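You operate a simulated robot arm through the tools that you are given. There is no shell and no other tool. Be economical: measure what you need, move in short steps, check, and stop when the job is done.

You are at the controls of a simulated robot arm. One attempt, no reset.

## Task
Torque the one-dot bolt, then the two-dot bolt, to 40 Nm.
Fine: set the blue wrench's dial; lay the wrench back in its rest.

Only the result counts: the job must be done as asked and must still hold three seconds after the hand-in. Knocking over, shifting, dropping, spilling or breaking anything else fails it.

## Robot
A 7-joint arm with a two-finger parallel gripper, fixed in place. Base frame: the origin is at the foot of the arm, x ahead of it, y to its left, z up. Readings come in mm, rad, newtons and seconds.
With the tool pointing down near the work surface it reaches from about 240 to 680 mm from the base axis. Its first joint turns from -1.152 to 1.152 rad. Payload 2.4 kg.
The tool frame sits at the grasp point between the pads (the TCP): z along the fingers, y along the line on which they close. The tips reach 30 mm beyond it. The gripper opens to 94 mm. The fingers are 28 mm wide and 10 mm thick; the gripper's body (50 by 96 mm) begins 55 mm behind the TCP.
Orientation is that of the tool frame in the base frame, as [roll, pitch, yaw] about the fixed x, y, z axes, in that order (R = Rz(yaw) Ry(pitch) Rx(roll)). With the fingers straight down and closing along the base's y, the tool's x points along the base's -x, its y along +y and its z along -z.

## Interface
- The arm moves only by the tool apply_moves. Its argument "targets" is a list that holds one entry, the list of rows, each a list of 7 numbers: the shift along the tool's x, y, z in units of 50 mm (1.0 is 50 mm), then the turn, a rotation vector about the tool's x, y, z in units of 6 degrees (1.0 is 6 degrees), then the gripper command, from -1 (fully open) to 1 (shut), values between in proportion. In form: [[[x, y, z, wx, wy, wz, grip], ...]]. A call has 1 to 10 rows; each row shifts and turns the commanded pose from where the row before left it, along the tool's axes as they then stand. A call with a number of a shift or a turn outside -1 to 1 is refused whole. A row lasts 0.2 s, in which the tool goes at most 50 mm and 0.15 rad; a call with a longer step from one row to the next is refused whole, and so is a gripper value outside its range. A pose out of reach is approached as far as the arm can. The call stops where the force on the tool passes 40 N (or 10 N more than at its start, if that is more) or the arm is blocked; 0.2 s more then pass. The fingers move at their own pace (about 153 mm/s each) and stop on an object; they squeeze with about 21 N. The grip force told is the motor's: it shows also when the fingers shut on nothing. Time passes only in rows, and 0.2 s behind the last, so rows that do not move let the fingers close. It gives the time, the measured TCP pose, the force on the tool (base axes), the opening and the grip force at its end, in the units of the frame above (readings bear some noise), and new pictures: "views" is both (left out), scene, wrist or none.
- Cameras (640 x 400 px; columns grow to the right, rows downward): "scene" is fixed at [35.2, 468.8, 1455]; the picture's right is [-0.79, -0.62, 0.00], its down [-0.29, 0.38, -0.88] and it looks along [0.54, -0.69, -0.48] (base axes); focal length 371 px, centre (320, 200). "wrist" rides on the gripper at [76, 14, -103] in the tool frame; the picture's right is [-0.18, 0.98, 0.00], its down [-0.75, -0.14, -0.64] and it looks along [-0.63, -0.12, 0.77] (tool axes); focal length 243 px, centre (320, 200). There is no depth. A picture from a camera that has moved, and an enlarged one, comes with that camera's place and axes in the base frame and with its lens.
- enlarge(camera, box): a new picture of the part [left, top, right, bottom] of that camera's present view, enlarged. No time passes.
- job_done(): hands the job in; it is judged then, once.

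Go step by step. Nothing tells you positions but the pictures and the camera data: compare them with the known pose of the tool, close in by small moves and look again before you grip or let go. The budget is 120 turns and 200 pictures, counting those below and the enlarged ones. Unless the task says otherwise, let go and move clear before handing in, and close with one line.

The tools are called after ">>>" by a JSON object that holds its "method" and its "body". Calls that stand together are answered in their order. apply_moves: Moves the arm, as the interface text tells. Its arguments: {"type":"object","properties":{"targets":{"type":"array","items":{"type":"array","items":{"type":"array","items":{"type":"number"}}}},"views":{"type":"string","enum":["both","scene","wrist","none"]}},"required":["targets"]} The other tools are called the same way: enlarge (camera, box) takes an enlarged picture of a part of a camera's view; job_done () hands the job in.

At the start:

```text
t: 0.0
tcp_pos: [454.4, -42.3, 1254.7]
tcp_rot: [-3.14, 0.001, 3.14]
wrist_force: [-0.1, -0.3, -0.6]
grip_width: 93.7
gripper_force: 0.0
```

scene: 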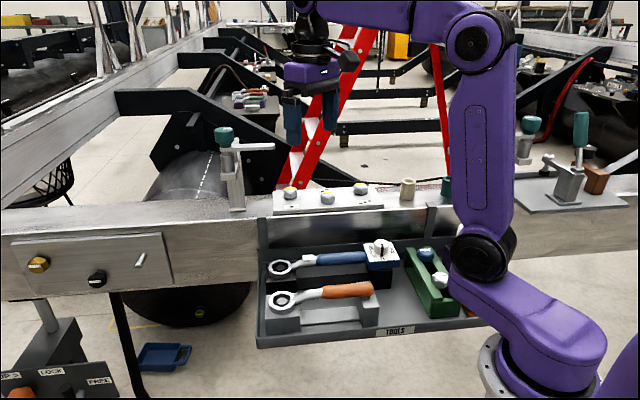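
wrist: 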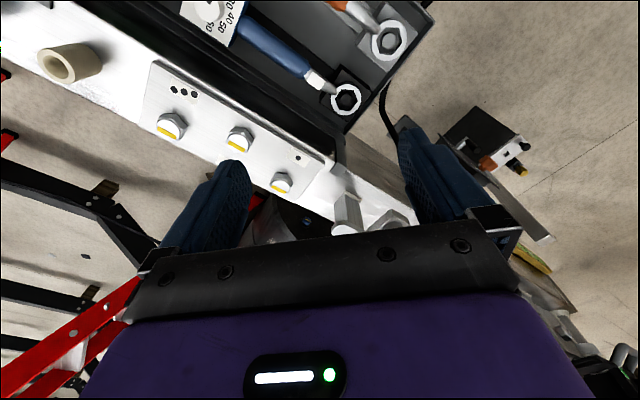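

I see a rail with three bolts marked with dots, and a tool tray with a blue and an orange wrench. I'll look closer at the bolts and the dial.

>>> {"method": "enlarge", "body": {"camera": "scene", "box": [250, 170, 410, 270]}}

>>> {"method": "enlarge", "body": {"camera": "scene", "box": [250, 230, 490, 350]}}

>>> {"method": "enlarge", "body": {"camera": "wrist", "box": [120, 0, 440, 200]}}

```text
4.00 times, centred on (330, 220) of scene
camera zoom: at [35.2, 468.8, 1455.0], right [-0.79, -0.62, 0.0], down [-0.29, 0.38, -0.88], along [0.54, -0.69, -0.48], focal length 1486 px, centre (280, 120)
```

zoom: 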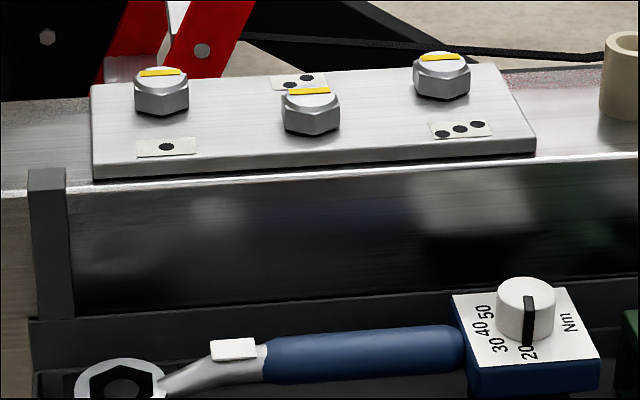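

```text
2.67 times, centred on (370, 290) of scene
camera zoom: at [35.2, 468.8, 1455.0], right [-0.79, -0.62, 0.0], down [-0.29, 0.38, -0.88], along [0.54, -0.69, -0.48], focal length 990 px, centre (187, -40)
```

zoom: 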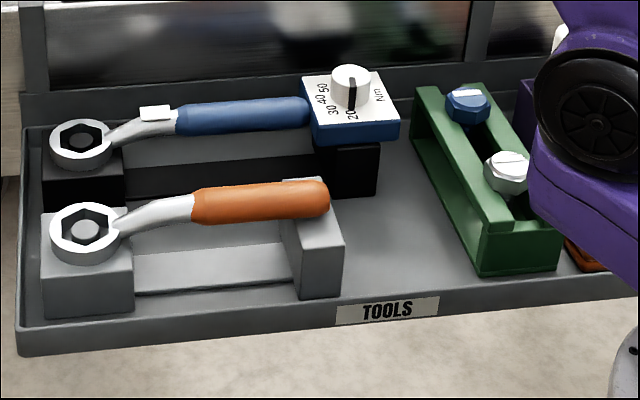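

```text
2.00 times, centred on (280, 100) of wrist
camera zoom: at [376.6, -28.7, 1357.3], right [0.18, 0.98, 0.0], down [0.75, -0.14, 0.64], along [0.63, -0.12, -0.77], focal length 485 px, centre (400, 400)
```

zoom: 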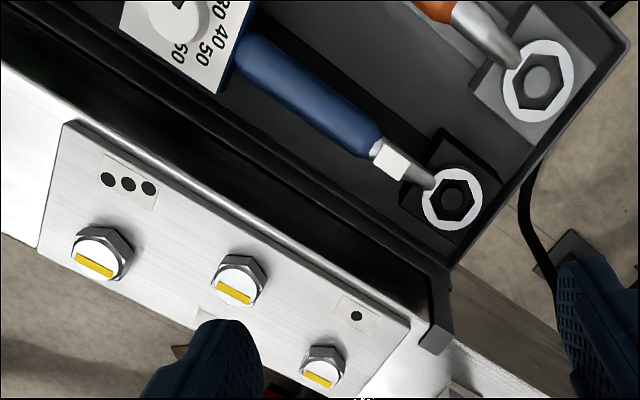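

The one-dot bolt is about (609,-142), the dial about (363,-183) and the ring about (529,-9). I'll move over the dial for a better look.

>>> {"method": "apply_moves", "body": {"targets": [[[0.5, -0.632, 0.4, 0, 0, 0, -1], [0.5, -0.632, 0.4, 0, 0, 0, -1], [0.5, -0.632, 0.4, 0, 0, 0, -1], [0.5, -0.632, 0.4, 0, 0, 0, -1], [0.5, -0.632, 0.4, 0, 0, 0, -1], [0, 0, 0, 0, 0, -1, -1], [0, 0, 0, 0, 0, -1, -1], [0, 0, 0, 0, 0, -1, -1], [0, 0, 0, 0, 0, -1, -1], [0, 0, 0, 0, 0, -1, -1]]]}}

```text
t: 2.2
tcp_pos: [327.2, -200.5, 1156.0]
tcp_rot: [-3.142, 0.0, -2.614]
wrist_force: [-0.1, 0.9, 0.2]
grip_width: 94.0
gripper_force: 0.0
camera wrist: at [254.4, -226.5, 1257.4], right [-0.33, 0.94, 0.0], down [0.72, 0.26, 0.64], along [0.61, 0.21, -0.77], focal length 243 px, centre (320, 200)
```

scene: 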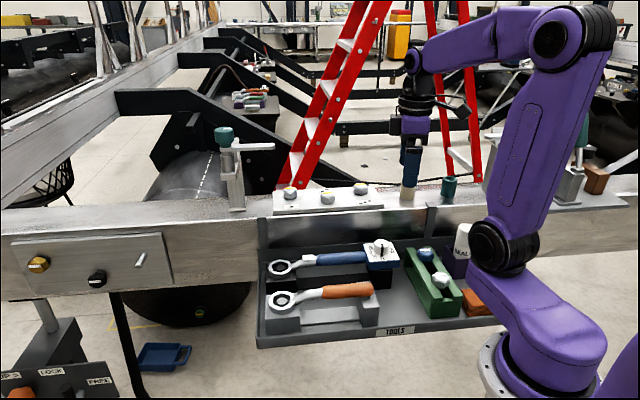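
wrist: 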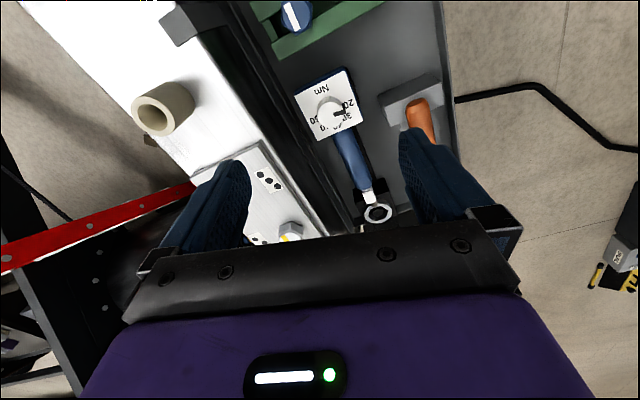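

>>> {"method": "enlarge", "body": {"camera": "wrist", "box": [270, 50, 430, 150]}}

>>> {"method": "enlarge", "body": {"camera": "wrist", "box": [230, 140, 430, 265]}}

>>> {"method": "enlarge", "body": {"camera": "scene", "box": [350, 230, 430, 280]}}

```text
4.00 times, centred on (350, 100) of wrist
camera zoom: at [254.4, -226.5, 1257.4], right [-0.33, 0.94, 0.0], down [0.72, 0.26, 0.64], along [0.61, 0.21, -0.77], focal length 970 px, centre (200, 600)
```

zoom: 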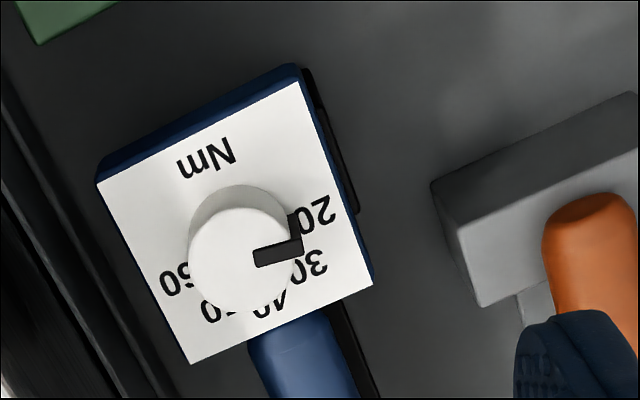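

```text
3.20 times, centred on (330, 202) of wrist
camera zoom: at [254.4, -226.5, 1257.4], right [-0.33, 0.94, 0.0], down [0.72, 0.26, 0.64], along [0.61, 0.21, -0.77], focal length 776 px, centre (288, 192)
```

zoom: 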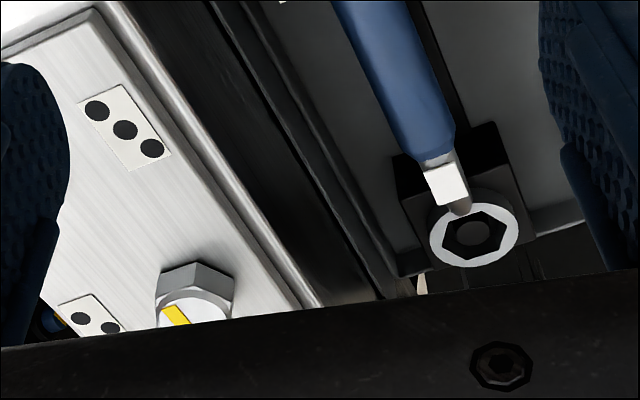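

```text
8.00 times, centred on (390, 255) of scene
camera zoom: at [35.2, 468.8, 1455.0], right [-0.79, -0.62, 0.0], down [-0.29, 0.38, -0.88], along [0.54, -0.69, -0.48], focal length 2971 px, centre (-240, -240)
```

zoom: 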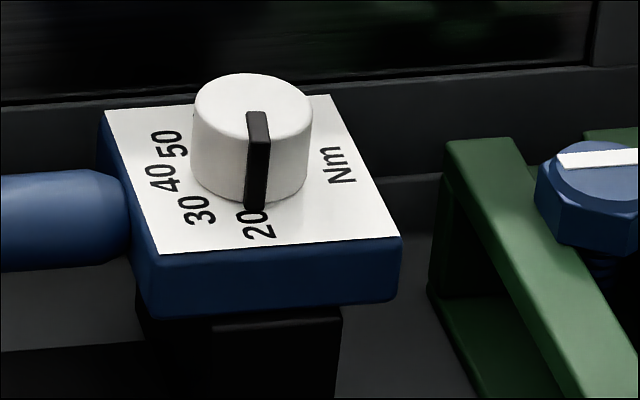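

The dial reads 20 and 40 lies toward the handle, so it takes about 80° clockwise from above. The dial plate centre is about (359,-176,930) and the knob is about 35 mm wide. I'll rotate and approach.

>>> {"method": "apply_moves", "body": {"targets": [[[0, 0, 0, 0, 0, -0.98, -1], [0, 0, 0, 0, 0, -0.98, -1], [0, 0, 0, 0, 0, -0.98, -1], [0, 0, 0, 0, 0, -0.98, -1], [0, 0, 0, 0, 0, -0.98, -1], [0, 0, 0, 0, 0, -0.98, -1], [0, 0, 0, 0, 0, -0.98, -1], [0, 0, 0, 0, 0, -0.98, -1], [-0.612, -0.51, 0.4, 0, 0, 0, -1], [0, 0, 0.9, 0, 0, 0, -1]]]}}

```text
t: 4.4
tcp_pos: [361.7, -178.5, 1091.0]
tcp_rot: [-3.141, -0.001, -1.796]
wrist_force: [0.4, -0.1, 0.0]
grip_width: 94.0
gripper_force: 0.0
camera wrist: at [329.4, -249.6, 1192.6], right [-0.92, 0.4, 0.0], down [0.31, 0.7, 0.64], along [0.26, 0.59, -0.77], focal length 243 px, centre (320, 200)
```

scene: 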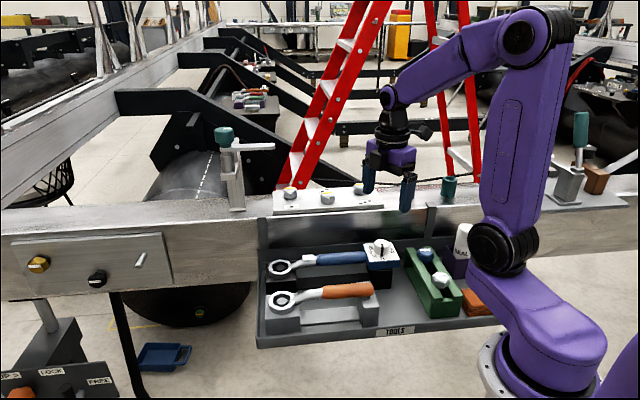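
wrist: 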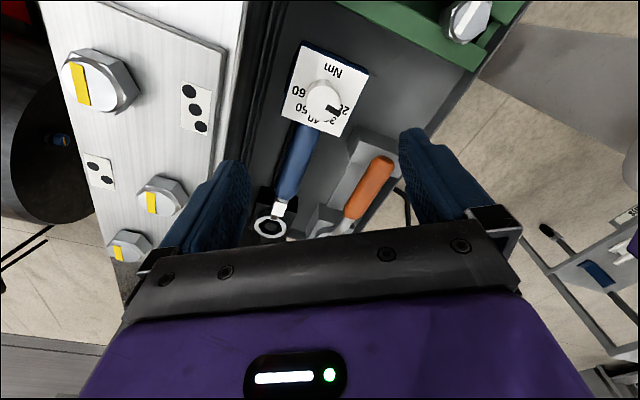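

>>> {"method": "enlarge", "body": {"camera": "wrist", "box": [260, 30, 420, 130]}}

```text
4.00 times, centred on (340, 80) of wrist
camera zoom: at [329.4, -249.6, 1192.6], right [-0.92, 0.4, 0.0], down [0.31, 0.7, 0.64], along [0.26, 0.59, -0.77], focal length 970 px, centre (240, 680)
```

zoom: 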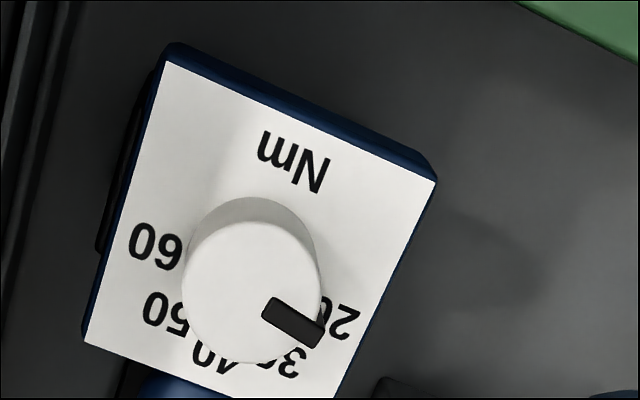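

The knob centre is confirmed at about (359,-176.5), with the pointer about 79° from 40. I'll descend over the knob.

>>> {"method": "apply_moves", "body": {"targets": [[[-0.027, 0.062, 0.84, 0, 0, 0, -1], [0, 0, 0.84, 0, 0, 0, -1], [0, 0, 0.82, 0, 0, 0, -1], [0, 0, 0, 0, 0, 0, -1]]]}}

```text
t: 5.4
tcp_pos: [357.0, -177.5, 967.1]
tcp_rot: [3.141, -0.001, -1.795]
wrist_force: [-0.7, 0.3, -0.5]
grip_width: 93.9
gripper_force: 0.1
camera wrist: at [326.2, -247.1, 1069.0], right [-0.92, 0.4, 0.0], down [0.31, 0.7, 0.64], along [0.26, 0.59, -0.77], focal length 243 px, centre (320, 200)
```

scene: 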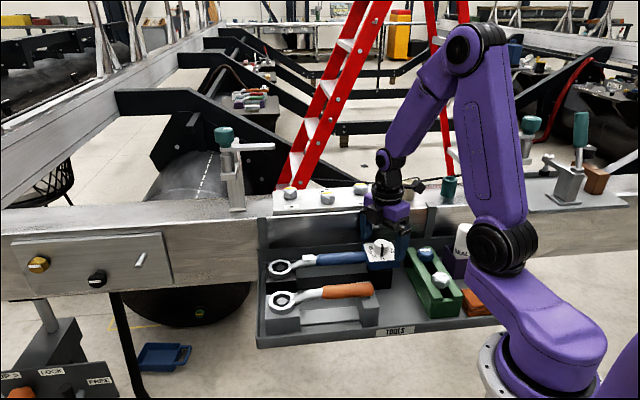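
wrist: 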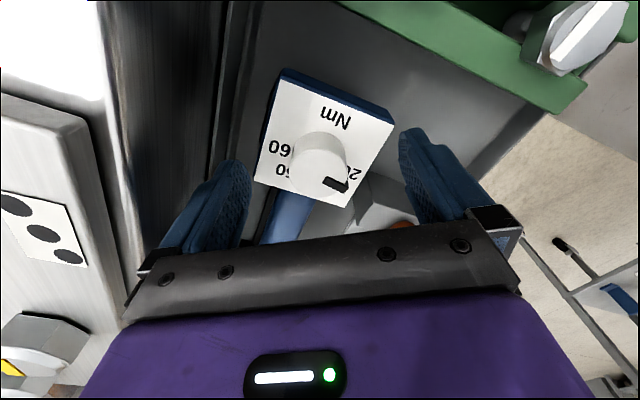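

Centred on the knob; closing the gripper.

>>> {"method": "apply_moves", "body": {"targets": [[[0, 0, 0, 0, 0, 0, 1], [0, 0, 0, 0, 0, 0, 1], [0, 0, 0, 0, 0, 0, 1]]], "views": "wrist"}}

```text
t: 6.2
tcp_pos: [356.4, -175.7, 967.8]
tcp_rot: [-3.141, -0.001, -1.796]
wrist_force: [0.6, 0.1, 0.7]
grip_width: 33.4
gripper_force: 20.5
camera wrist: at [326.2, -247.1, 1069.3], right [-0.92, 0.4, 0.0], down [0.31, 0.7, 0.64], along [0.26, 0.59, -0.77], focal length 243 px, centre (320, 200)
```

wrist: 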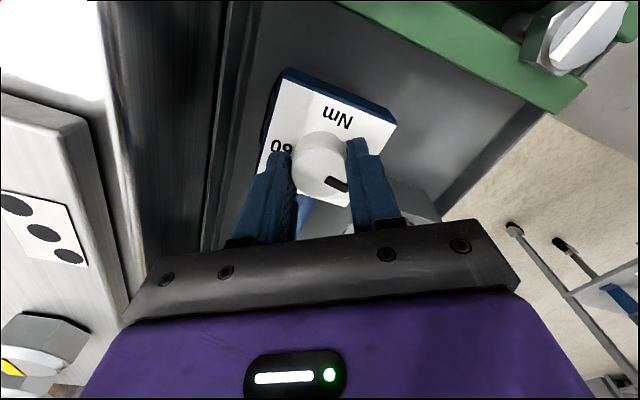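

The knob is gripped (33 mm). Turning it clockwise by 54° first.

>>> {"method": "apply_moves", "body": {"targets": [[[0, 0, 0, 0, 0, 1, 1], [0, 0, 0, 0, 0, 1, 1], [0, 0, 0, 0, 0, 1, 1], [0, 0, 0, 0, 0, 1, 1], [0, 0, 0, 0, 0, 1, 1], [0, 0, 0, 0, 0, 1, 1], [0, 0, 0, 0, 0, 1, 1], [0, 0, 0, 0, 0, 1, 1], [0, 0, 0, 0, 0, 1, 1]]], "views": "wrist"}}

```text
t: 8.2
tcp_pos: [356.7, -173.8, 965.4]
tcp_rot: [3.14, -0.001, -2.739]
wrist_force: [1.6, 3.1, 6.6]
grip_width: 33.1
gripper_force: 21.3
camera wrist: at [281.4, -190.6, 1067.4], right [-0.21, 0.98, 0.0], down [0.75, 0.16, 0.64], along [0.63, 0.14, -0.77], focal length 243 px, centre (320, 200)
```

wrist: 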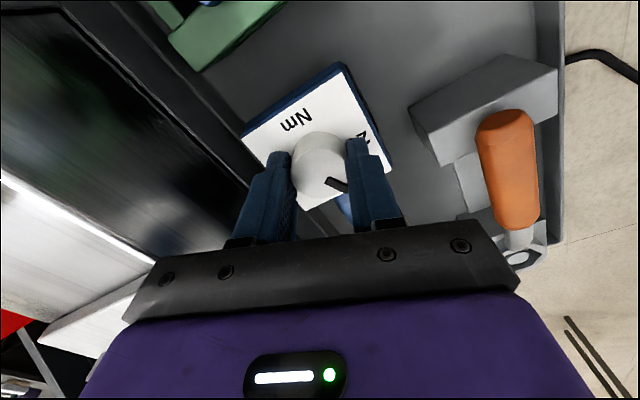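

The knob follows the fingers. Turning the last 25°, then opening.

>>> {"method": "apply_moves", "body": {"targets": [[[0, 0, 0, 0, 0, 0.83, 1], [0, 0, 0, 0, 0, 0.83, 1], [0, 0, 0, 0, 0, 0.83, 1], [0, 0, 0, 0, 0, 0.83, 1], [0, 0, 0, 0, 0, 0.83, 1], [0, 0, 0, 0, 0, 0, 1]]], "views": "wrist"}}

>>> {"method": "apply_moves", "body": {"targets": [[[0, 0, 0, 0, 0, 0, -1], [0, 0, 0, 0, 0, 0, -1], [0, 0, 0, 0, 0, 0, -1], [0, 0, -0.8, 0, 0, 0, -1], [0, 0, -0.8, 0, 0, 0, -1]]], "views": "both"}}

>>> {"method": "enlarge", "body": {"camera": "scene", "box": [350, 230, 430, 280]}}

>>> {"method": "enlarge", "body": {"camera": "wrist", "box": [240, 50, 400, 150]}}

```text
t: 9.6
tcp_pos: [357.0, -177.6, 966.5]
tcp_rot: [3.141, -0.003, 3.108]
wrist_force: [-0.3, -0.4, 0.3]
grip_width: 33.3
gripper_force: 21.3
camera wrist: at [280.7, -158.8, 1067.0], right [0.22, 0.98, 0.0], down [0.75, -0.17, 0.64], along [0.63, -0.14, -0.77], focal length 243 px, centre (320, 200)
```

wrist: 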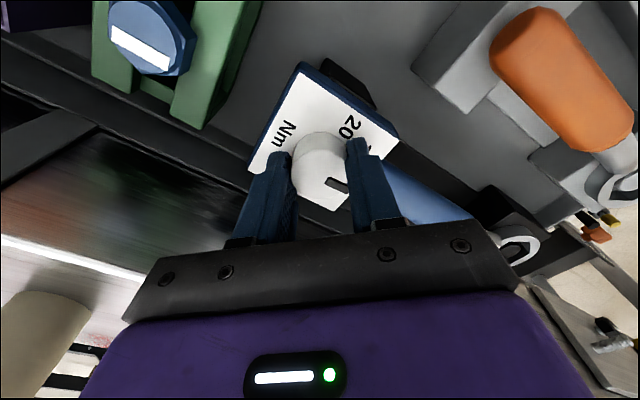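

```text
t: 10.8
tcp_pos: [356.6, -175.0, 1048.0]
tcp_rot: [-3.141, 0.001, 3.11]
wrist_force: [0.3, -0.5, 0.4]
grip_width: 93.9
gripper_force: 0.1
camera wrist: at [280.9, -157.5, 1148.3], right [0.22, 0.98, 0.0], down [0.75, -0.17, 0.64], along [0.63, -0.14, -0.77], focal length 243 px, centre (320, 200)
```

scene: 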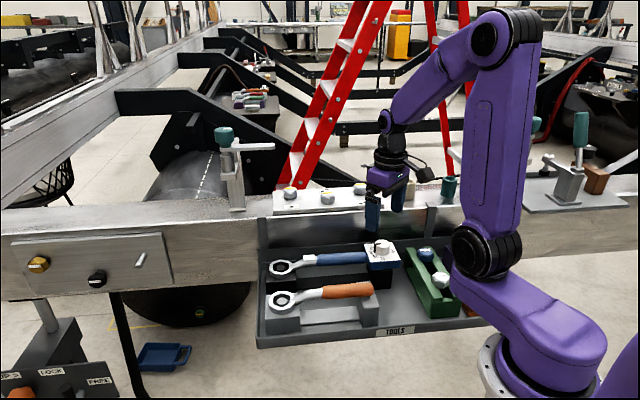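
wrist: 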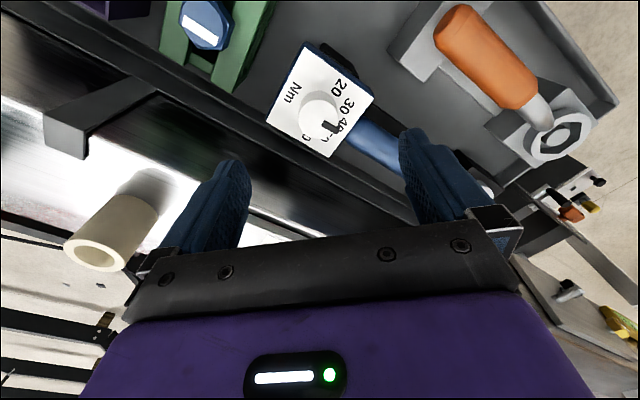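

```text
8.00 times, centred on (390, 255) of scene
camera zoom: at [35.2, 468.8, 1455.0], right [-0.79, -0.62, 0.0], down [-0.29, 0.38, -0.88], along [0.54, -0.69, -0.48], focal length 2971 px, centre (-240, -240)
```

zoom: 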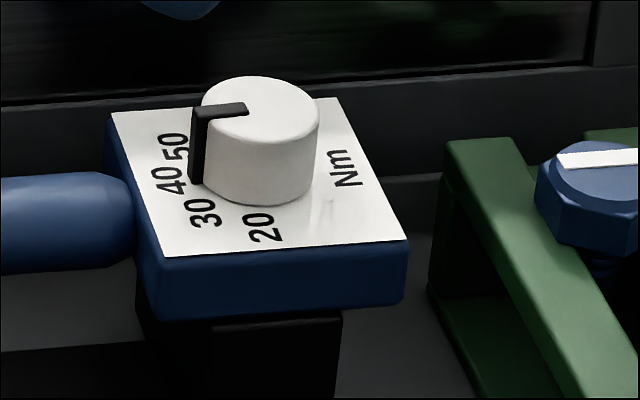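

```text
4.00 times, centred on (320, 100) of wrist
camera zoom: at [280.9, -157.5, 1148.3], right [0.22, 0.98, 0.0], down [0.75, -0.17, 0.64], along [0.63, -0.14, -0.77], focal length 970 px, centre (320, 600)
```

zoom: 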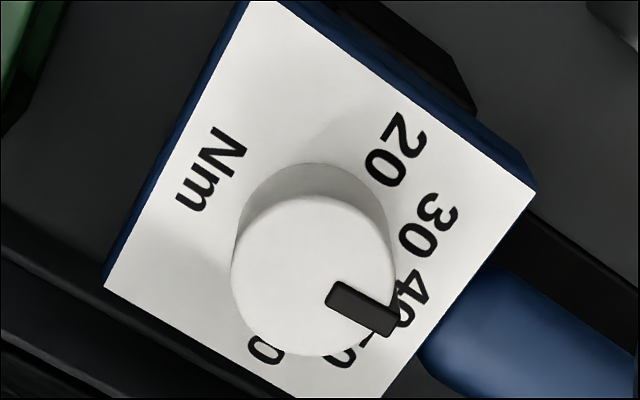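

>>> {"method": "enlarge", "body": {"camera": "scene", "box": [362, 236, 394, 256]}}

>>> {"method": "enlarge", "body": {"camera": "wrist", "box": [290, 80, 354, 120]}}

```text
16.00 times, centred on (378, 246) of scene
camera zoom: at [35.2, 468.8, 1455.0], right [-0.79, -0.62, 0.0], down [-0.29, 0.38, -0.88], along [0.54, -0.69, -0.48], focal length 5942 px, centre (-608, -536)
```

zoom: 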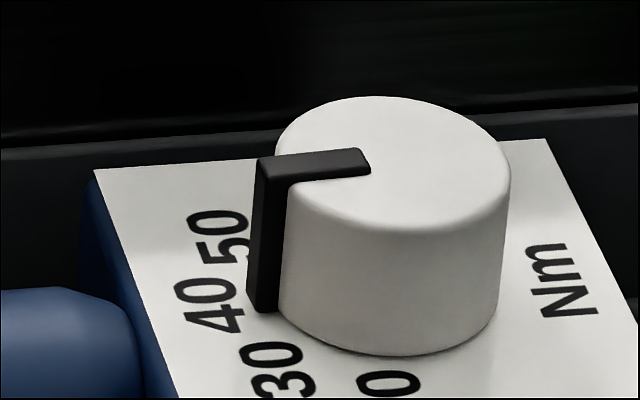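

```text
10.00 times, centred on (322, 100) of wrist
camera zoom: at [280.9, -157.5, 1148.3], right [0.22, 0.98, 0.0], down [0.75, -0.17, 0.64], along [0.63, -0.14, -0.77], focal length 2426 px, centre (300, 1200)
```

zoom: 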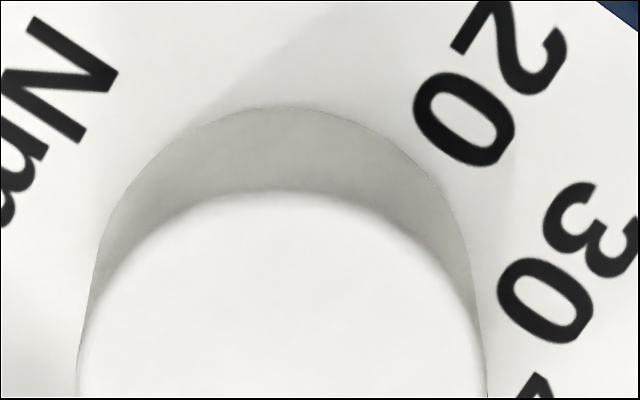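

The pointer sits about 3–4° short of 40. I'll re-grip and nudge it by 3.6°.

>>> {"method": "apply_moves", "body": {"targets": [[[0, 0, 0.8, 0, 0, 0, -1], [0, 0, 0.8, 0, 0, 0, -1], [0, 0, 0, 0, 0, 0, 1], [0, 0, 0, 0, 0, 0, 1], [0, 0, 0, 0, 0, 0, 1], [0, 0, 0, 0, 0, 0.3, 1], [0, 0, 0, 0, 0, 0.3, 1], [0, 0, 0, 0, 0, 0, 1], [0, 0, 0, 0, 0, 0, 1]]], "views": "none"}}

>>> {"method": "apply_moves", "body": {"targets": [[[0, 0, 0, 0, 0, 0, -1], [0, 0, 0, 0, 0, 0, -1], [0, 0, 0, 0, 0, 0, -1], [0, 0, -0.8, 0, 0, 0, -1], [0, 0, -0.8, 0, 0, 0, -1]]], "views": "none"}}

>>> {"method": "enlarge", "body": {"camera": "scene", "box": [362, 236, 394, 256]}}

>>> {"method": "enlarge", "body": {"camera": "wrist", "box": [240, 50, 400, 150]}}

```text
t: 12.8
tcp_pos: [356.3, -174.3, 966.5]
tcp_rot: [-3.141, 0.0, 3.045]
wrist_force: [-0.4, -0.2, 0.6]
grip_width: 33.1
gripper_force: 21.1
```

```text
t: 14.0
tcp_pos: [355.7, -175.6, 1045.7]
tcp_rot: [-3.141, 0.0, 3.046]
wrist_force: [-0.1, 1.1, 0.4]
grip_width: 94.1
gripper_force: 0.0
```

```text
16.00 times, centred on (378, 246) of scene
camera zoom: at [35.2, 468.8, 1455.0], right [-0.79, -0.62, 0.0], down [-0.29, 0.38, -0.88], along [0.54, -0.69, -0.48], focal length 5942 px, centre (-608, -536)
```

zoom: 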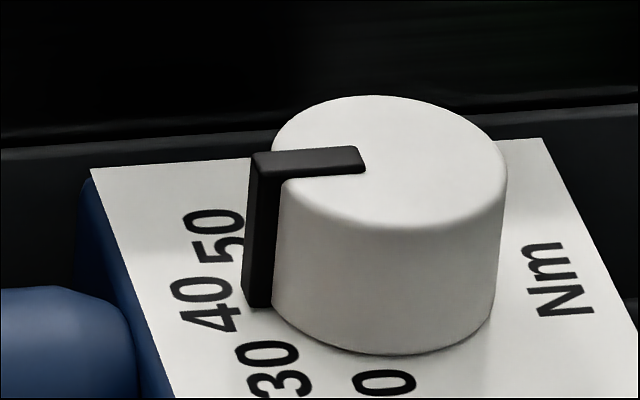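

```text
4.00 times, centred on (320, 100) of wrist
camera zoom: at [281.2, -154.2, 1148.4], right [0.28, 0.96, 0.0], down [0.74, -0.21, 0.64], along [0.62, -0.18, -0.77], focal length 970 px, centre (320, 600)
```

zoom: 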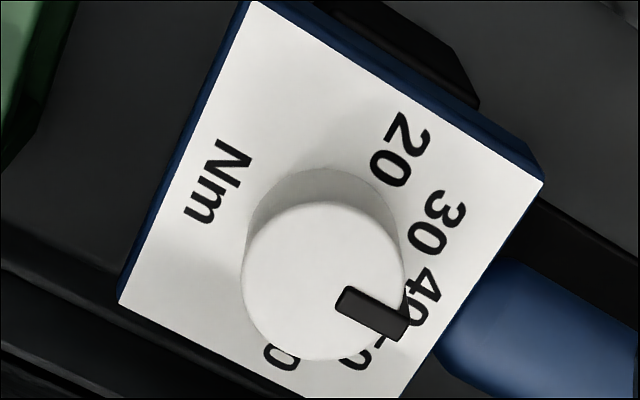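

The dial is set to 40. Next I'll move above the middle of the wrench handle, about (429,-105), with the fingers across it.

>>> {"method": "apply_moves", "body": {"targets": [[[-0.441, 0.513, 0, 0, 0, 0, -0.06], [-0.441, 0.513, 0, 0, 0, 0, -0.06], [-0.441, 0.513, 0, 0, 0, 0, -0.06], [0, 0, 0, 0, 0, -0.944, -0.06], [0, 0, 0, 0, 0, -0.944, -0.06], [0, 0, 0, 0, 0, -0.944, -0.06], [0, 0, 0, 0, 0, -0.944, -0.06], [0, 0, 0, 0, 0, -0.944, -0.06], [0, 0, 0, 0, 0, -0.944, -0.06]]], "views": "none"}}

>>> {"method": "apply_moves", "body": {"targets": [[[0, 0, 0, 0, 0, -0.944, -0.06], [0, 0, 0, 0, 0, -0.944, -0.06], [0, 0, 0, 0, 0, -0.944, -0.06], [0, 0, 0, 0, 0, 0, -0.06]]], "views": "both"}}

```text
t: 16.0
tcp_pos: [429.7, -104.4, 1045.2]
tcp_rot: [-3.141, 0.0, -2.64]
wrist_force: [-0.4, 0.9, -0.4]
grip_width: 49.8
gripper_force: 0.1
```

```text
t: 17.0
tcp_pos: [429.7, -105.3, 1045.0]
tcp_rot: [-3.14, -0.002, -2.344]
wrist_force: [0.1, 0.2, 0.0]
grip_width: 50.0
gripper_force: 0.1
camera wrist: at [366.8, -149.3, 1147.1], right [-0.57, 0.82, 0.0], down [0.63, 0.44, 0.64], along [0.53, 0.37, -0.77], focal length 243 px, centre (320, 200)
```

scene: 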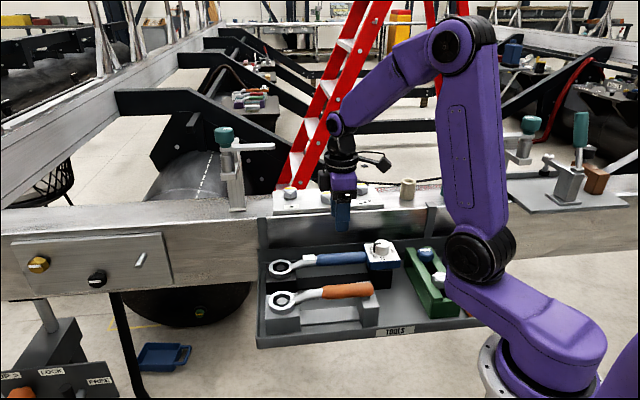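
wrist: 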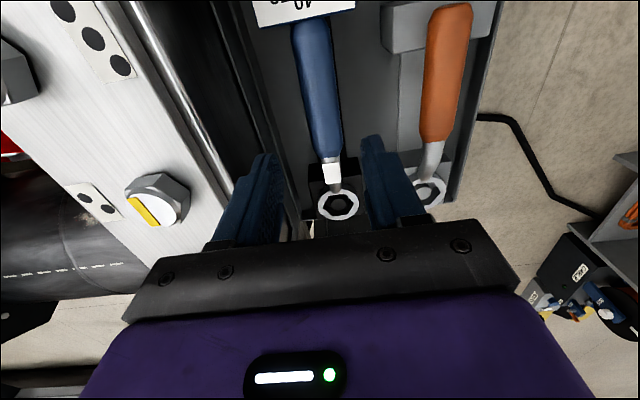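

>>> {"method": "enlarge", "body": {"camera": "wrist", "box": [240, 0, 440, 125]}}

>>> {"method": "enlarge", "body": {"camera": "scene", "box": [260, 230, 404, 320]}}

>>> {"method": "enlarge", "body": {"camera": "wrist", "box": [260, 110, 420, 210]}}

```text
3.20 times, centred on (340, 62) of wrist
camera zoom: at [366.8, -149.3, 1147.1], right [-0.57, 0.82, 0.0], down [0.63, 0.44, 0.64], along [0.53, 0.37, -0.77], focal length 776 px, centre (256, 640)
```

zoom: 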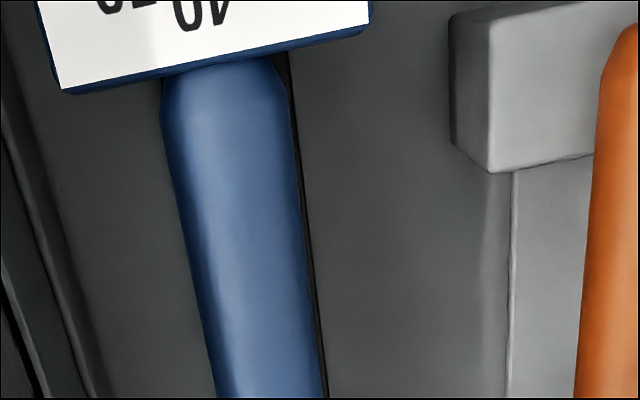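

```text
4.44 times, centred on (332, 275) of scene
camera zoom: at [35.2, 468.8, 1455.0], right [-0.79, -0.62, 0.0], down [-0.29, 0.38, -0.88], along [0.54, -0.69, -0.48], focal length 1651 px, centre (267, -133)
```

zoom: 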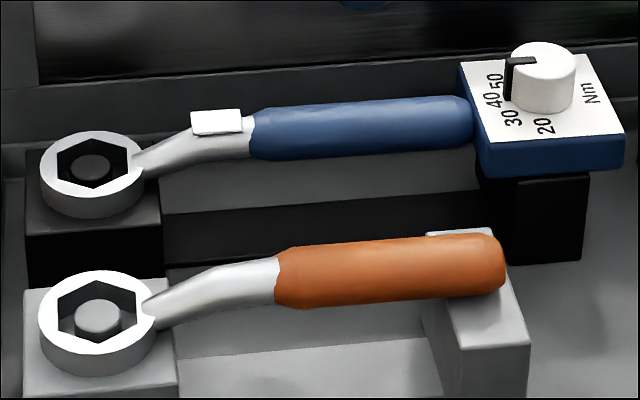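

```text
4.00 times, centred on (340, 160) of wrist
camera zoom: at [366.8, -149.3, 1147.1], right [-0.57, 0.82, 0.0], down [0.63, 0.44, 0.64], along [0.53, 0.37, -0.77], focal length 970 px, centre (240, 360)
```

zoom: 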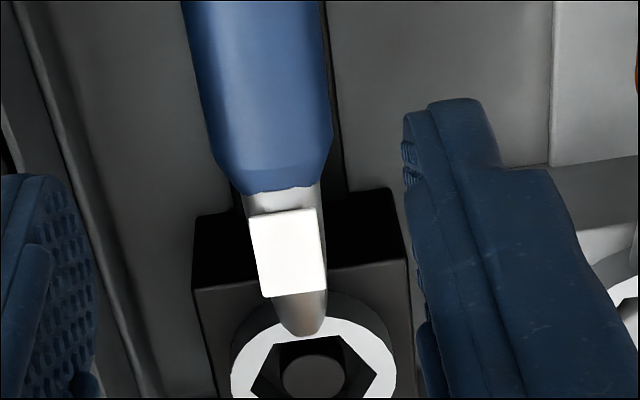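

The handle lies under the gripper at about z=920. Opening to 60 mm and descending to z≈924.

>>> {"method": "apply_moves", "body": {"targets": [[[0, 0, 0.807, 0, 0, 0, -0.28], [0, 0, 0.807, 0, 0, 0, -0.28], [0, 0, 0.807, 0, 0, 0, -0.28], [0, 0, 0, 0, 0, 0, -0.28]]]}}

```text
t: 18.0
tcp_pos: [429.1, -105.5, 925.5]
tcp_rot: [3.141, 0.0, -2.347]
wrist_force: [-0.2, -0.5, 0.8]
grip_width: 60.1
gripper_force: 0.0
camera wrist: at [365.6, -150.2, 1026.9], right [-0.57, 0.82, 0.0], down [0.63, 0.44, 0.64], along [0.53, 0.37, -0.77], focal length 243 px, centre (320, 200)
```

scene: 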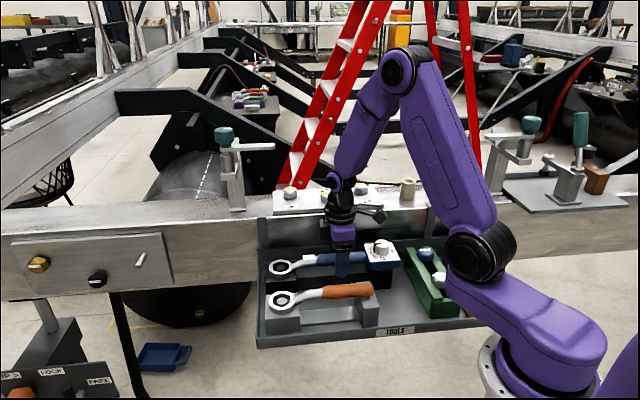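
wrist: 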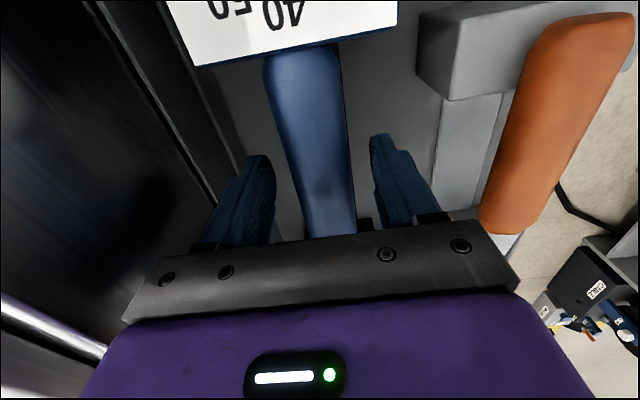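

Straddling the handle; closing, then a small test lift.

>>> {"method": "apply_moves", "body": {"targets": [[[0, 0, 0, 0, 0, 0, 1], [0, 0, 0, 0, 0, 0, 1], [0, 0, 0, 0, 0, 0, 1]]], "views": "none"}}

>>> {"method": "apply_moves", "body": {"targets": [[[0, 0, -0.2, 0, 0, 0, 1], [0, 0, -0.3, 0, 0, 0, 1], [0, 0, -0.5, 0, 0, 0, 1], [0, 0, -0.5, 0, 0, 0, 1]]], "views": "both"}}

>>> {"method": "enlarge", "body": {"camera": "scene", "box": [250, 200, 410, 300]}}

```text
t: 18.8
tcp_pos: [428.7, -105.2, 926.0]
tcp_rot: [3.141, 0.0, -2.349]
wrist_force: [-0.9, -0.3, 0.5]
grip_width: 34.9
gripper_force: 21.2
```

```text
t: 19.8
tcp_pos: [430.2, -105.5, 1001.3]
tcp_rot: [3.14, 0.001, -2.348]
wrist_force: [1.6, -0.5, -5.2]
grip_width: 30.3
gripper_force: 20.6
camera wrist: at [366.2, -149.4, 1103.2], right [-0.57, 0.82, 0.0], down [0.63, 0.44, 0.64], along [0.53, 0.37, -0.77], focal length 243 px, centre (320, 200)
```

scene: 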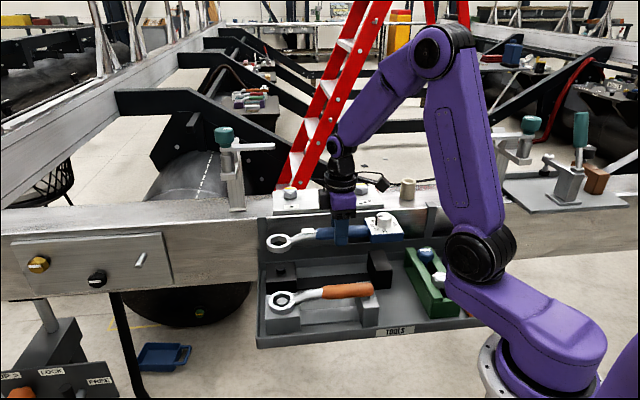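
wrist: 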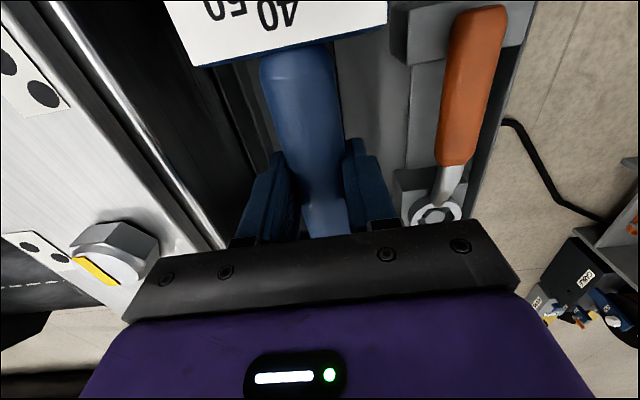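

```text
4.00 times, centred on (330, 250) of scene
camera zoom: at [35.3, 468.8, 1455.1], right [-0.79, -0.62, 0.0], down [-0.3, 0.38, -0.88], along [0.54, -0.69, -0.48], focal length 1486 px, centre (280, 0)
```

zoom: 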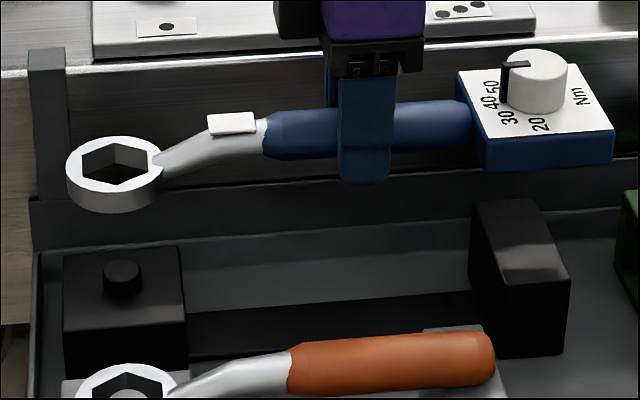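

The wrench is held level, with the ring 137 mm ahead of the TCP. I'll go up and along the rail to look at bolts 1 and 2 with the wrist camera.

>>> {"method": "apply_moves", "body": {"targets": [[[0, 0, -0.66, 0, 0, 0, 1], [0, 0, -0.66, 0, 0, 0, 1], [-0.66, 0, -0.33, 0, 0, 0, 1], [-0.66, 0, -0.33, 0, 0, 0, 1], [-0.66, 0, 0, 0, 0, 0, 1], [0, 0, 0, 0, 0, 0, 1]]], "views": "both"}}

>>> {"method": "enlarge", "body": {"camera": "wrist", "box": [20, 0, 260, 150]}}

>>> {"method": "enlarge", "body": {"camera": "wrist", "box": [70, 110, 230, 210]}}

>>> {"method": "enlarge", "body": {"camera": "scene", "box": [270, 175, 350, 225]}}

```text
t: 21.2
tcp_pos: [498.8, -34.5, 1098.4]
tcp_rot: [3.14, 0.0, -2.348]
wrist_force: [-0.4, -0.7, -5.9]
grip_width: 30.6
gripper_force: 20.8
camera wrist: at [435.4, -78.1, 1199.3], right [-0.57, 0.82, 0.0], down [0.63, 0.44, 0.64], along [0.53, 0.37, -0.77], focal length 243 px, centre (320, 200)
```

scene: 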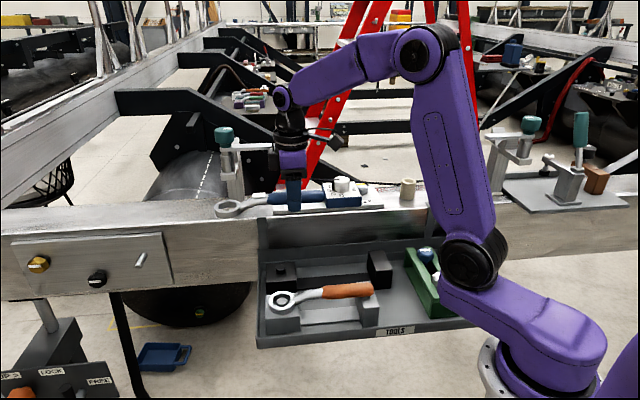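
wrist: 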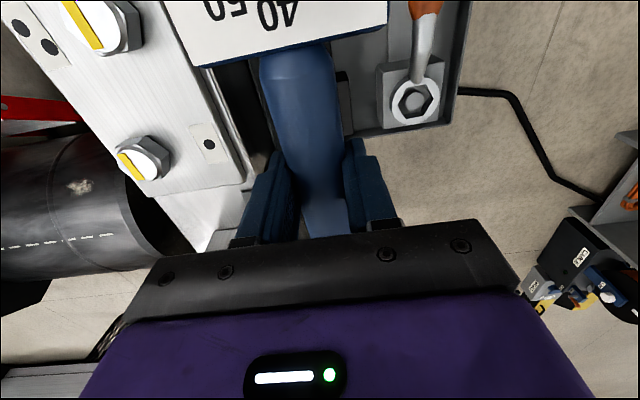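

```text
2.67 times, centred on (140, 75) of wrist
camera zoom: at [435.4, -78.1, 1199.3], right [-0.57, 0.82, 0.0], down [0.63, 0.44, 0.64], along [0.53, 0.37, -0.77], focal length 647 px, centre (800, 533)
```

zoom: 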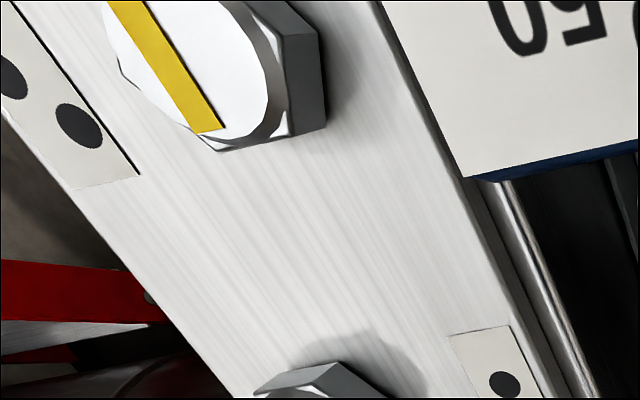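

```text
4.00 times, centred on (150, 160) of wrist
camera zoom: at [435.4, -78.1, 1199.3], right [-0.57, 0.82, 0.0], down [0.63, 0.44, 0.64], along [0.53, 0.37, -0.77], focal length 970 px, centre (1000, 360)
```

zoom: 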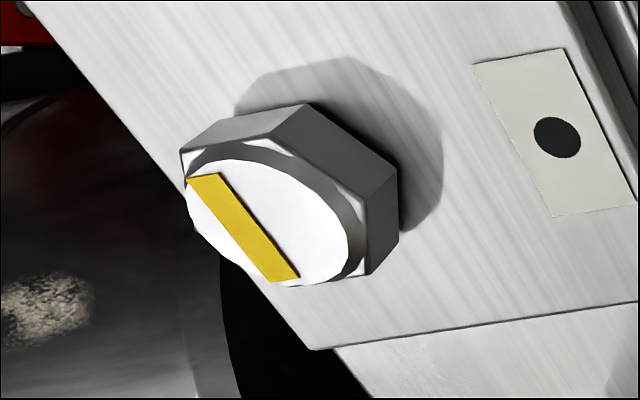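

```text
8.00 times, centred on (310, 200) of scene
camera zoom: at [35.3, 468.8, 1455.0], right [-0.79, -0.62, 0.0], down [-0.3, 0.38, -0.88], along [0.54, -0.69, -0.48], focal length 2971 px, centre (400, 200)
```

zoom: 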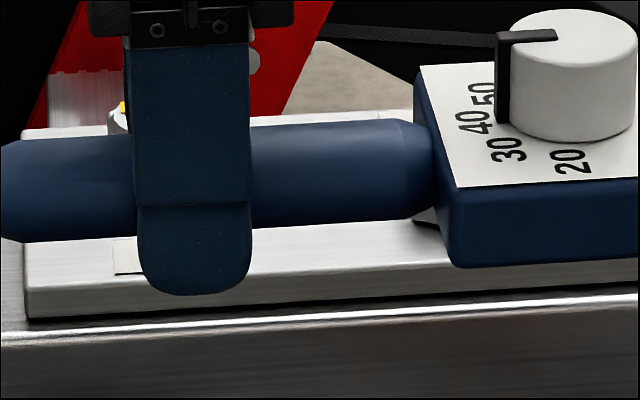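

Triangulated: bolt 1 top ≈ (608.4,-140.2,1028.7) and bolt 2 ≈ (520,-180,1029). The hex lines up with the handle at 165°. I'll back off and rotate the wrench by 60°, clear of the clamp.

>>> {"method": "apply_moves", "body": {"targets": [[[0.81, -0.04, 0, 0, 0, 0, 1], [0.81, -0.04, 0, 0, 0, 0, 1], [0, 0, 0, 0, 0, 1, 1], [0, 0, 0, 0, 0, 1, 1], [0, 0, 0, 0, 0, 1, 1], [0, 0, 0, 0, 0, 1, 1], [0, 0, 0, 0, 0, 1, 1], [0, 0, 0, 0, 0, 1, 1], [0, 0, 0, 0, 0, 1, 1], [0, 0, 0, 0, 0, 1, 1]]], "views": "none"}}

>>> {"method": "apply_moves", "body": {"targets": [[[0, 0, 0, 0, 0, 1, 1], [0, 0, 0, 0, 0, 1.0, 1], [0, 0, 0, 0, 0, 0, 1]]], "views": "both"}}

>>> {"method": "enlarge", "body": {"camera": "scene", "box": [250, 150, 410, 250]}}

```text
t: 23.4
tcp_pos: [445.6, -95.0, 1098.5]
tcp_rot: [3.141, 0.0, 3.096]
wrist_force: [-0.2, -0.8, -5.8]
grip_width: 30.5
gripper_force: 20.1
```

```text
t: 24.2
tcp_pos: [446.0, -94.4, 1097.9]
tcp_rot: [3.141, 0.001, 2.887]
wrist_force: [-0.2, 1.2, -4.9]
grip_width: 30.3
gripper_force: 21.1
camera wrist: at [375.9, -61.2, 1200.2], right [0.43, 0.91, 0.0], down [0.69, -0.33, 0.64], along [0.58, -0.27, -0.77], focal length 243 px, centre (320, 200)
```

scene: 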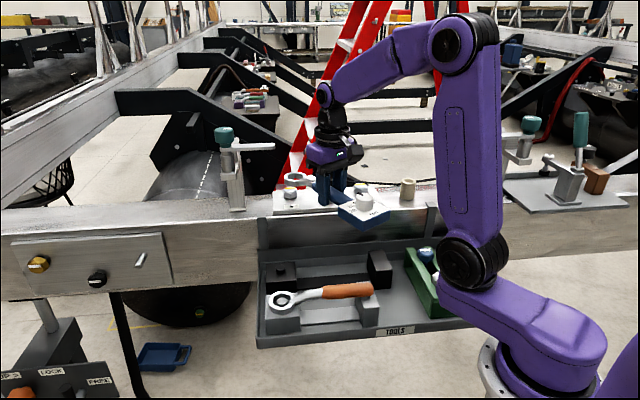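
wrist: 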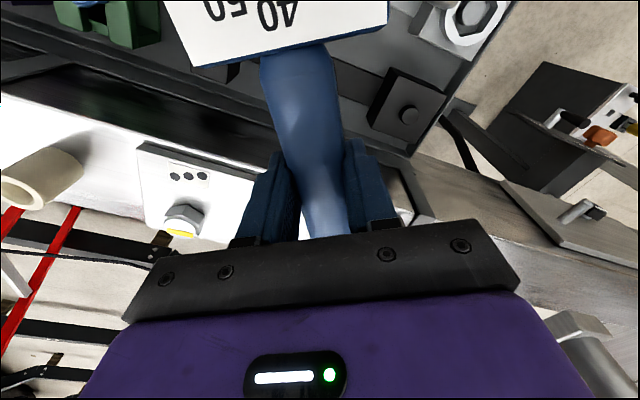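

```text
4.00 times, centred on (330, 200) of scene
camera zoom: at [35.3, 468.8, 1455.1], right [-0.79, -0.62, 0.0], down [-0.3, 0.38, -0.88], along [0.54, -0.69, -0.48], focal length 1486 px, centre (280, 200)
```

zoom: 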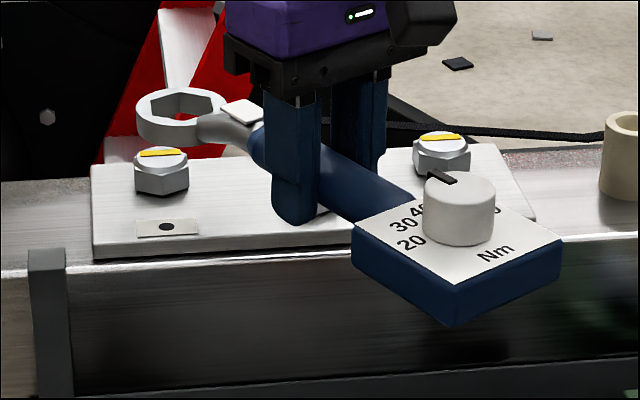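

The ring pose matches prediction. Shifting the ring over bolt 1 and lowering a bit to check.

>>> {"method": "apply_moves", "body": {"targets": [[[-0.635, -0.074, 0, 0, 0, 0, 1], [0, 0, 0.36, 0, 0, 0, 1], [0, 0, 0, 0, 0, 0, 1]]], "views": "scene"}}

>>> {"method": "enlarge", "body": {"camera": "scene", "box": [260, 165, 340, 215]}}

```text
t: 25.0
tcp_pos: [475.4, -106.5, 1078.7]
tcp_rot: [3.141, 0.001, 2.888]
wrist_force: [0.6, -0.2, -5.3]
grip_width: 30.4
gripper_force: 20.8
```

scene: 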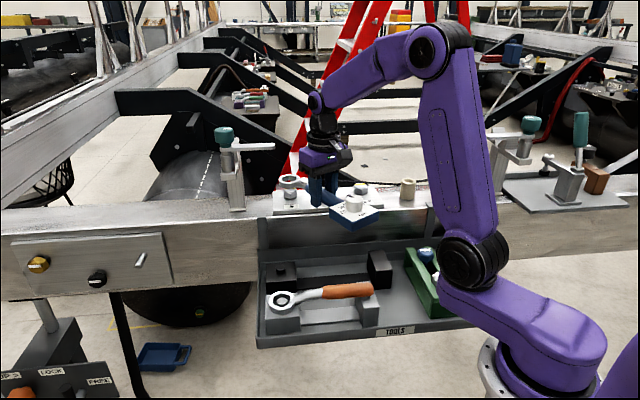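

```text
8.00 times, centred on (300, 190) of scene
camera zoom: at [35.3, 468.8, 1455.1], right [-0.79, -0.62, 0.0], down [-0.3, 0.38, -0.88], along [0.54, -0.69, -0.48], focal length 2971 px, centre (480, 280)
```

zoom: 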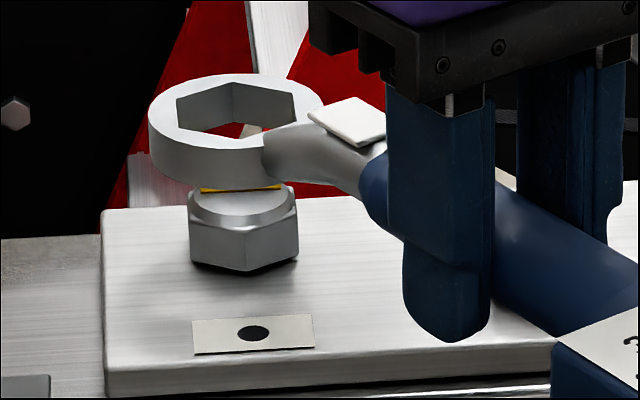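

The ring sits over bolt 1 to within about 1 mm. Lowering in small steps.

>>> {"method": "apply_moves", "body": {"targets": [[[0, 0, 0.1, 0, 0, 0, 1], [0, 0, 0.1, 0, 0, 0, 1], [0, 0, 0.1, 0, 0, 0, 1], [0, 0, 0, 0, 0, 0, 1]]], "views": "none"}}

>>> {"method": "enlarge", "body": {"camera": "scene", "box": [260, 165, 340, 215]}}

```text
t: 26.0
tcp_pos: [476.2, -105.8, 1065.4]
tcp_rot: [3.14, 0.001, 2.888]
wrist_force: [-0.1, -0.5, -5.9]
grip_width: 30.2
gripper_force: 20.8
```

```text
8.00 times, centred on (300, 190) of scene
camera zoom: at [35.3, 468.8, 1455.1], right [-0.79, -0.62, 0.0], down [-0.3, 0.38, -0.88], along [0.54, -0.69, -0.48], focal length 2971 px, centre (480, 280)
```

zoom: 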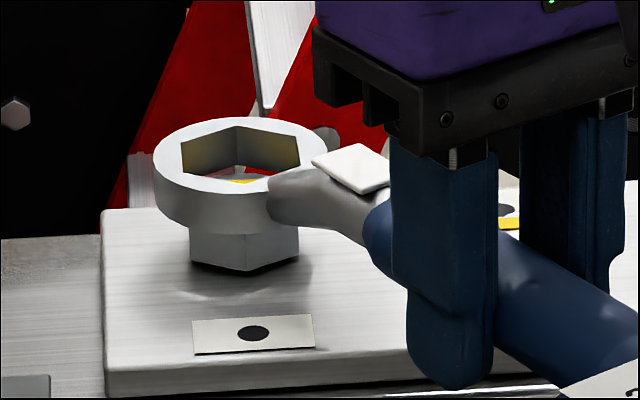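

>>> {"method": "apply_moves", "body": {"targets": [[[0, 0, 0.08, 0, 0, 0, 1], [0, 0, 0.08, 0, 0, 0, 1], [0, 0, 0, 0, 0, 0, 1]]], "views": "none"}}

>>> {"method": "enlarge", "body": {"camera": "scene", "box": [260, 165, 340, 215]}}

```text
t: 26.8
tcp_pos: [476.6, -105.6, 1057.6]
tcp_rot: [-3.141, 0.002, 2.887]
wrist_force: [0.4, 0.3, -5.4]
grip_width: 30.3
gripper_force: 21.4
```

```text
8.00 times, centred on (300, 190) of scene
camera zoom: at [35.3, 468.8, 1455.1], right [-0.79, -0.62, 0.0], down [-0.3, 0.38, -0.88], along [0.54, -0.69, -0.48], focal length 2971 px, centre (480, 280)
```

zoom: 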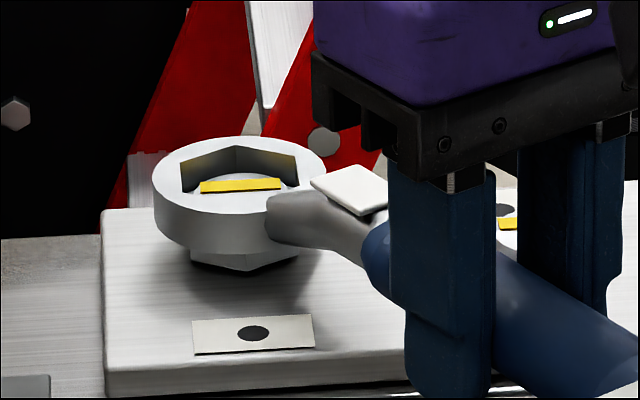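

The ring is going down over the head with no contact. Lowering further.

>>> {"method": "apply_moves", "body": {"targets": [[[0, 0, 0.08, 0, 0, 0, 1], [0, 0, 0.06, 0, 0, 0, 1], [0, 0, 0, 0, 0, 0, 1]]], "views": "none"}}

>>> {"method": "enlarge", "body": {"camera": "scene", "box": [260, 165, 340, 215]}}

```text
t: 27.6
tcp_pos: [476.3, -106.0, 1050.9]
tcp_rot: [3.141, -0.001, 2.888]
wrist_force: [-1.0, -0.1, -6.4]
grip_width: 30.4
gripper_force: 20.9
```

```text
8.00 times, centred on (300, 190) of scene
camera zoom: at [35.3, 468.8, 1455.1], right [-0.79, -0.62, 0.0], down [-0.3, 0.38, -0.88], along [0.54, -0.69, -0.48], focal length 2971 px, centre (480, 280)
```

zoom: 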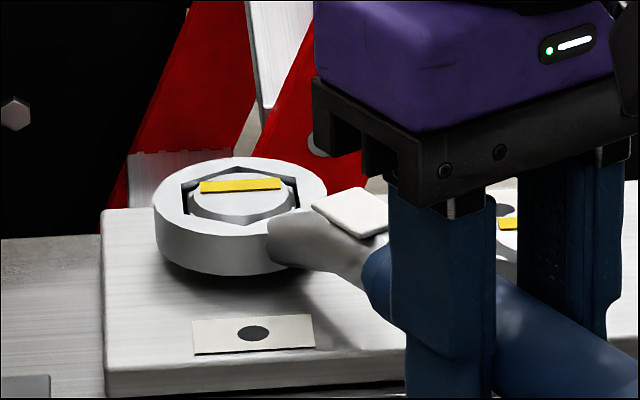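

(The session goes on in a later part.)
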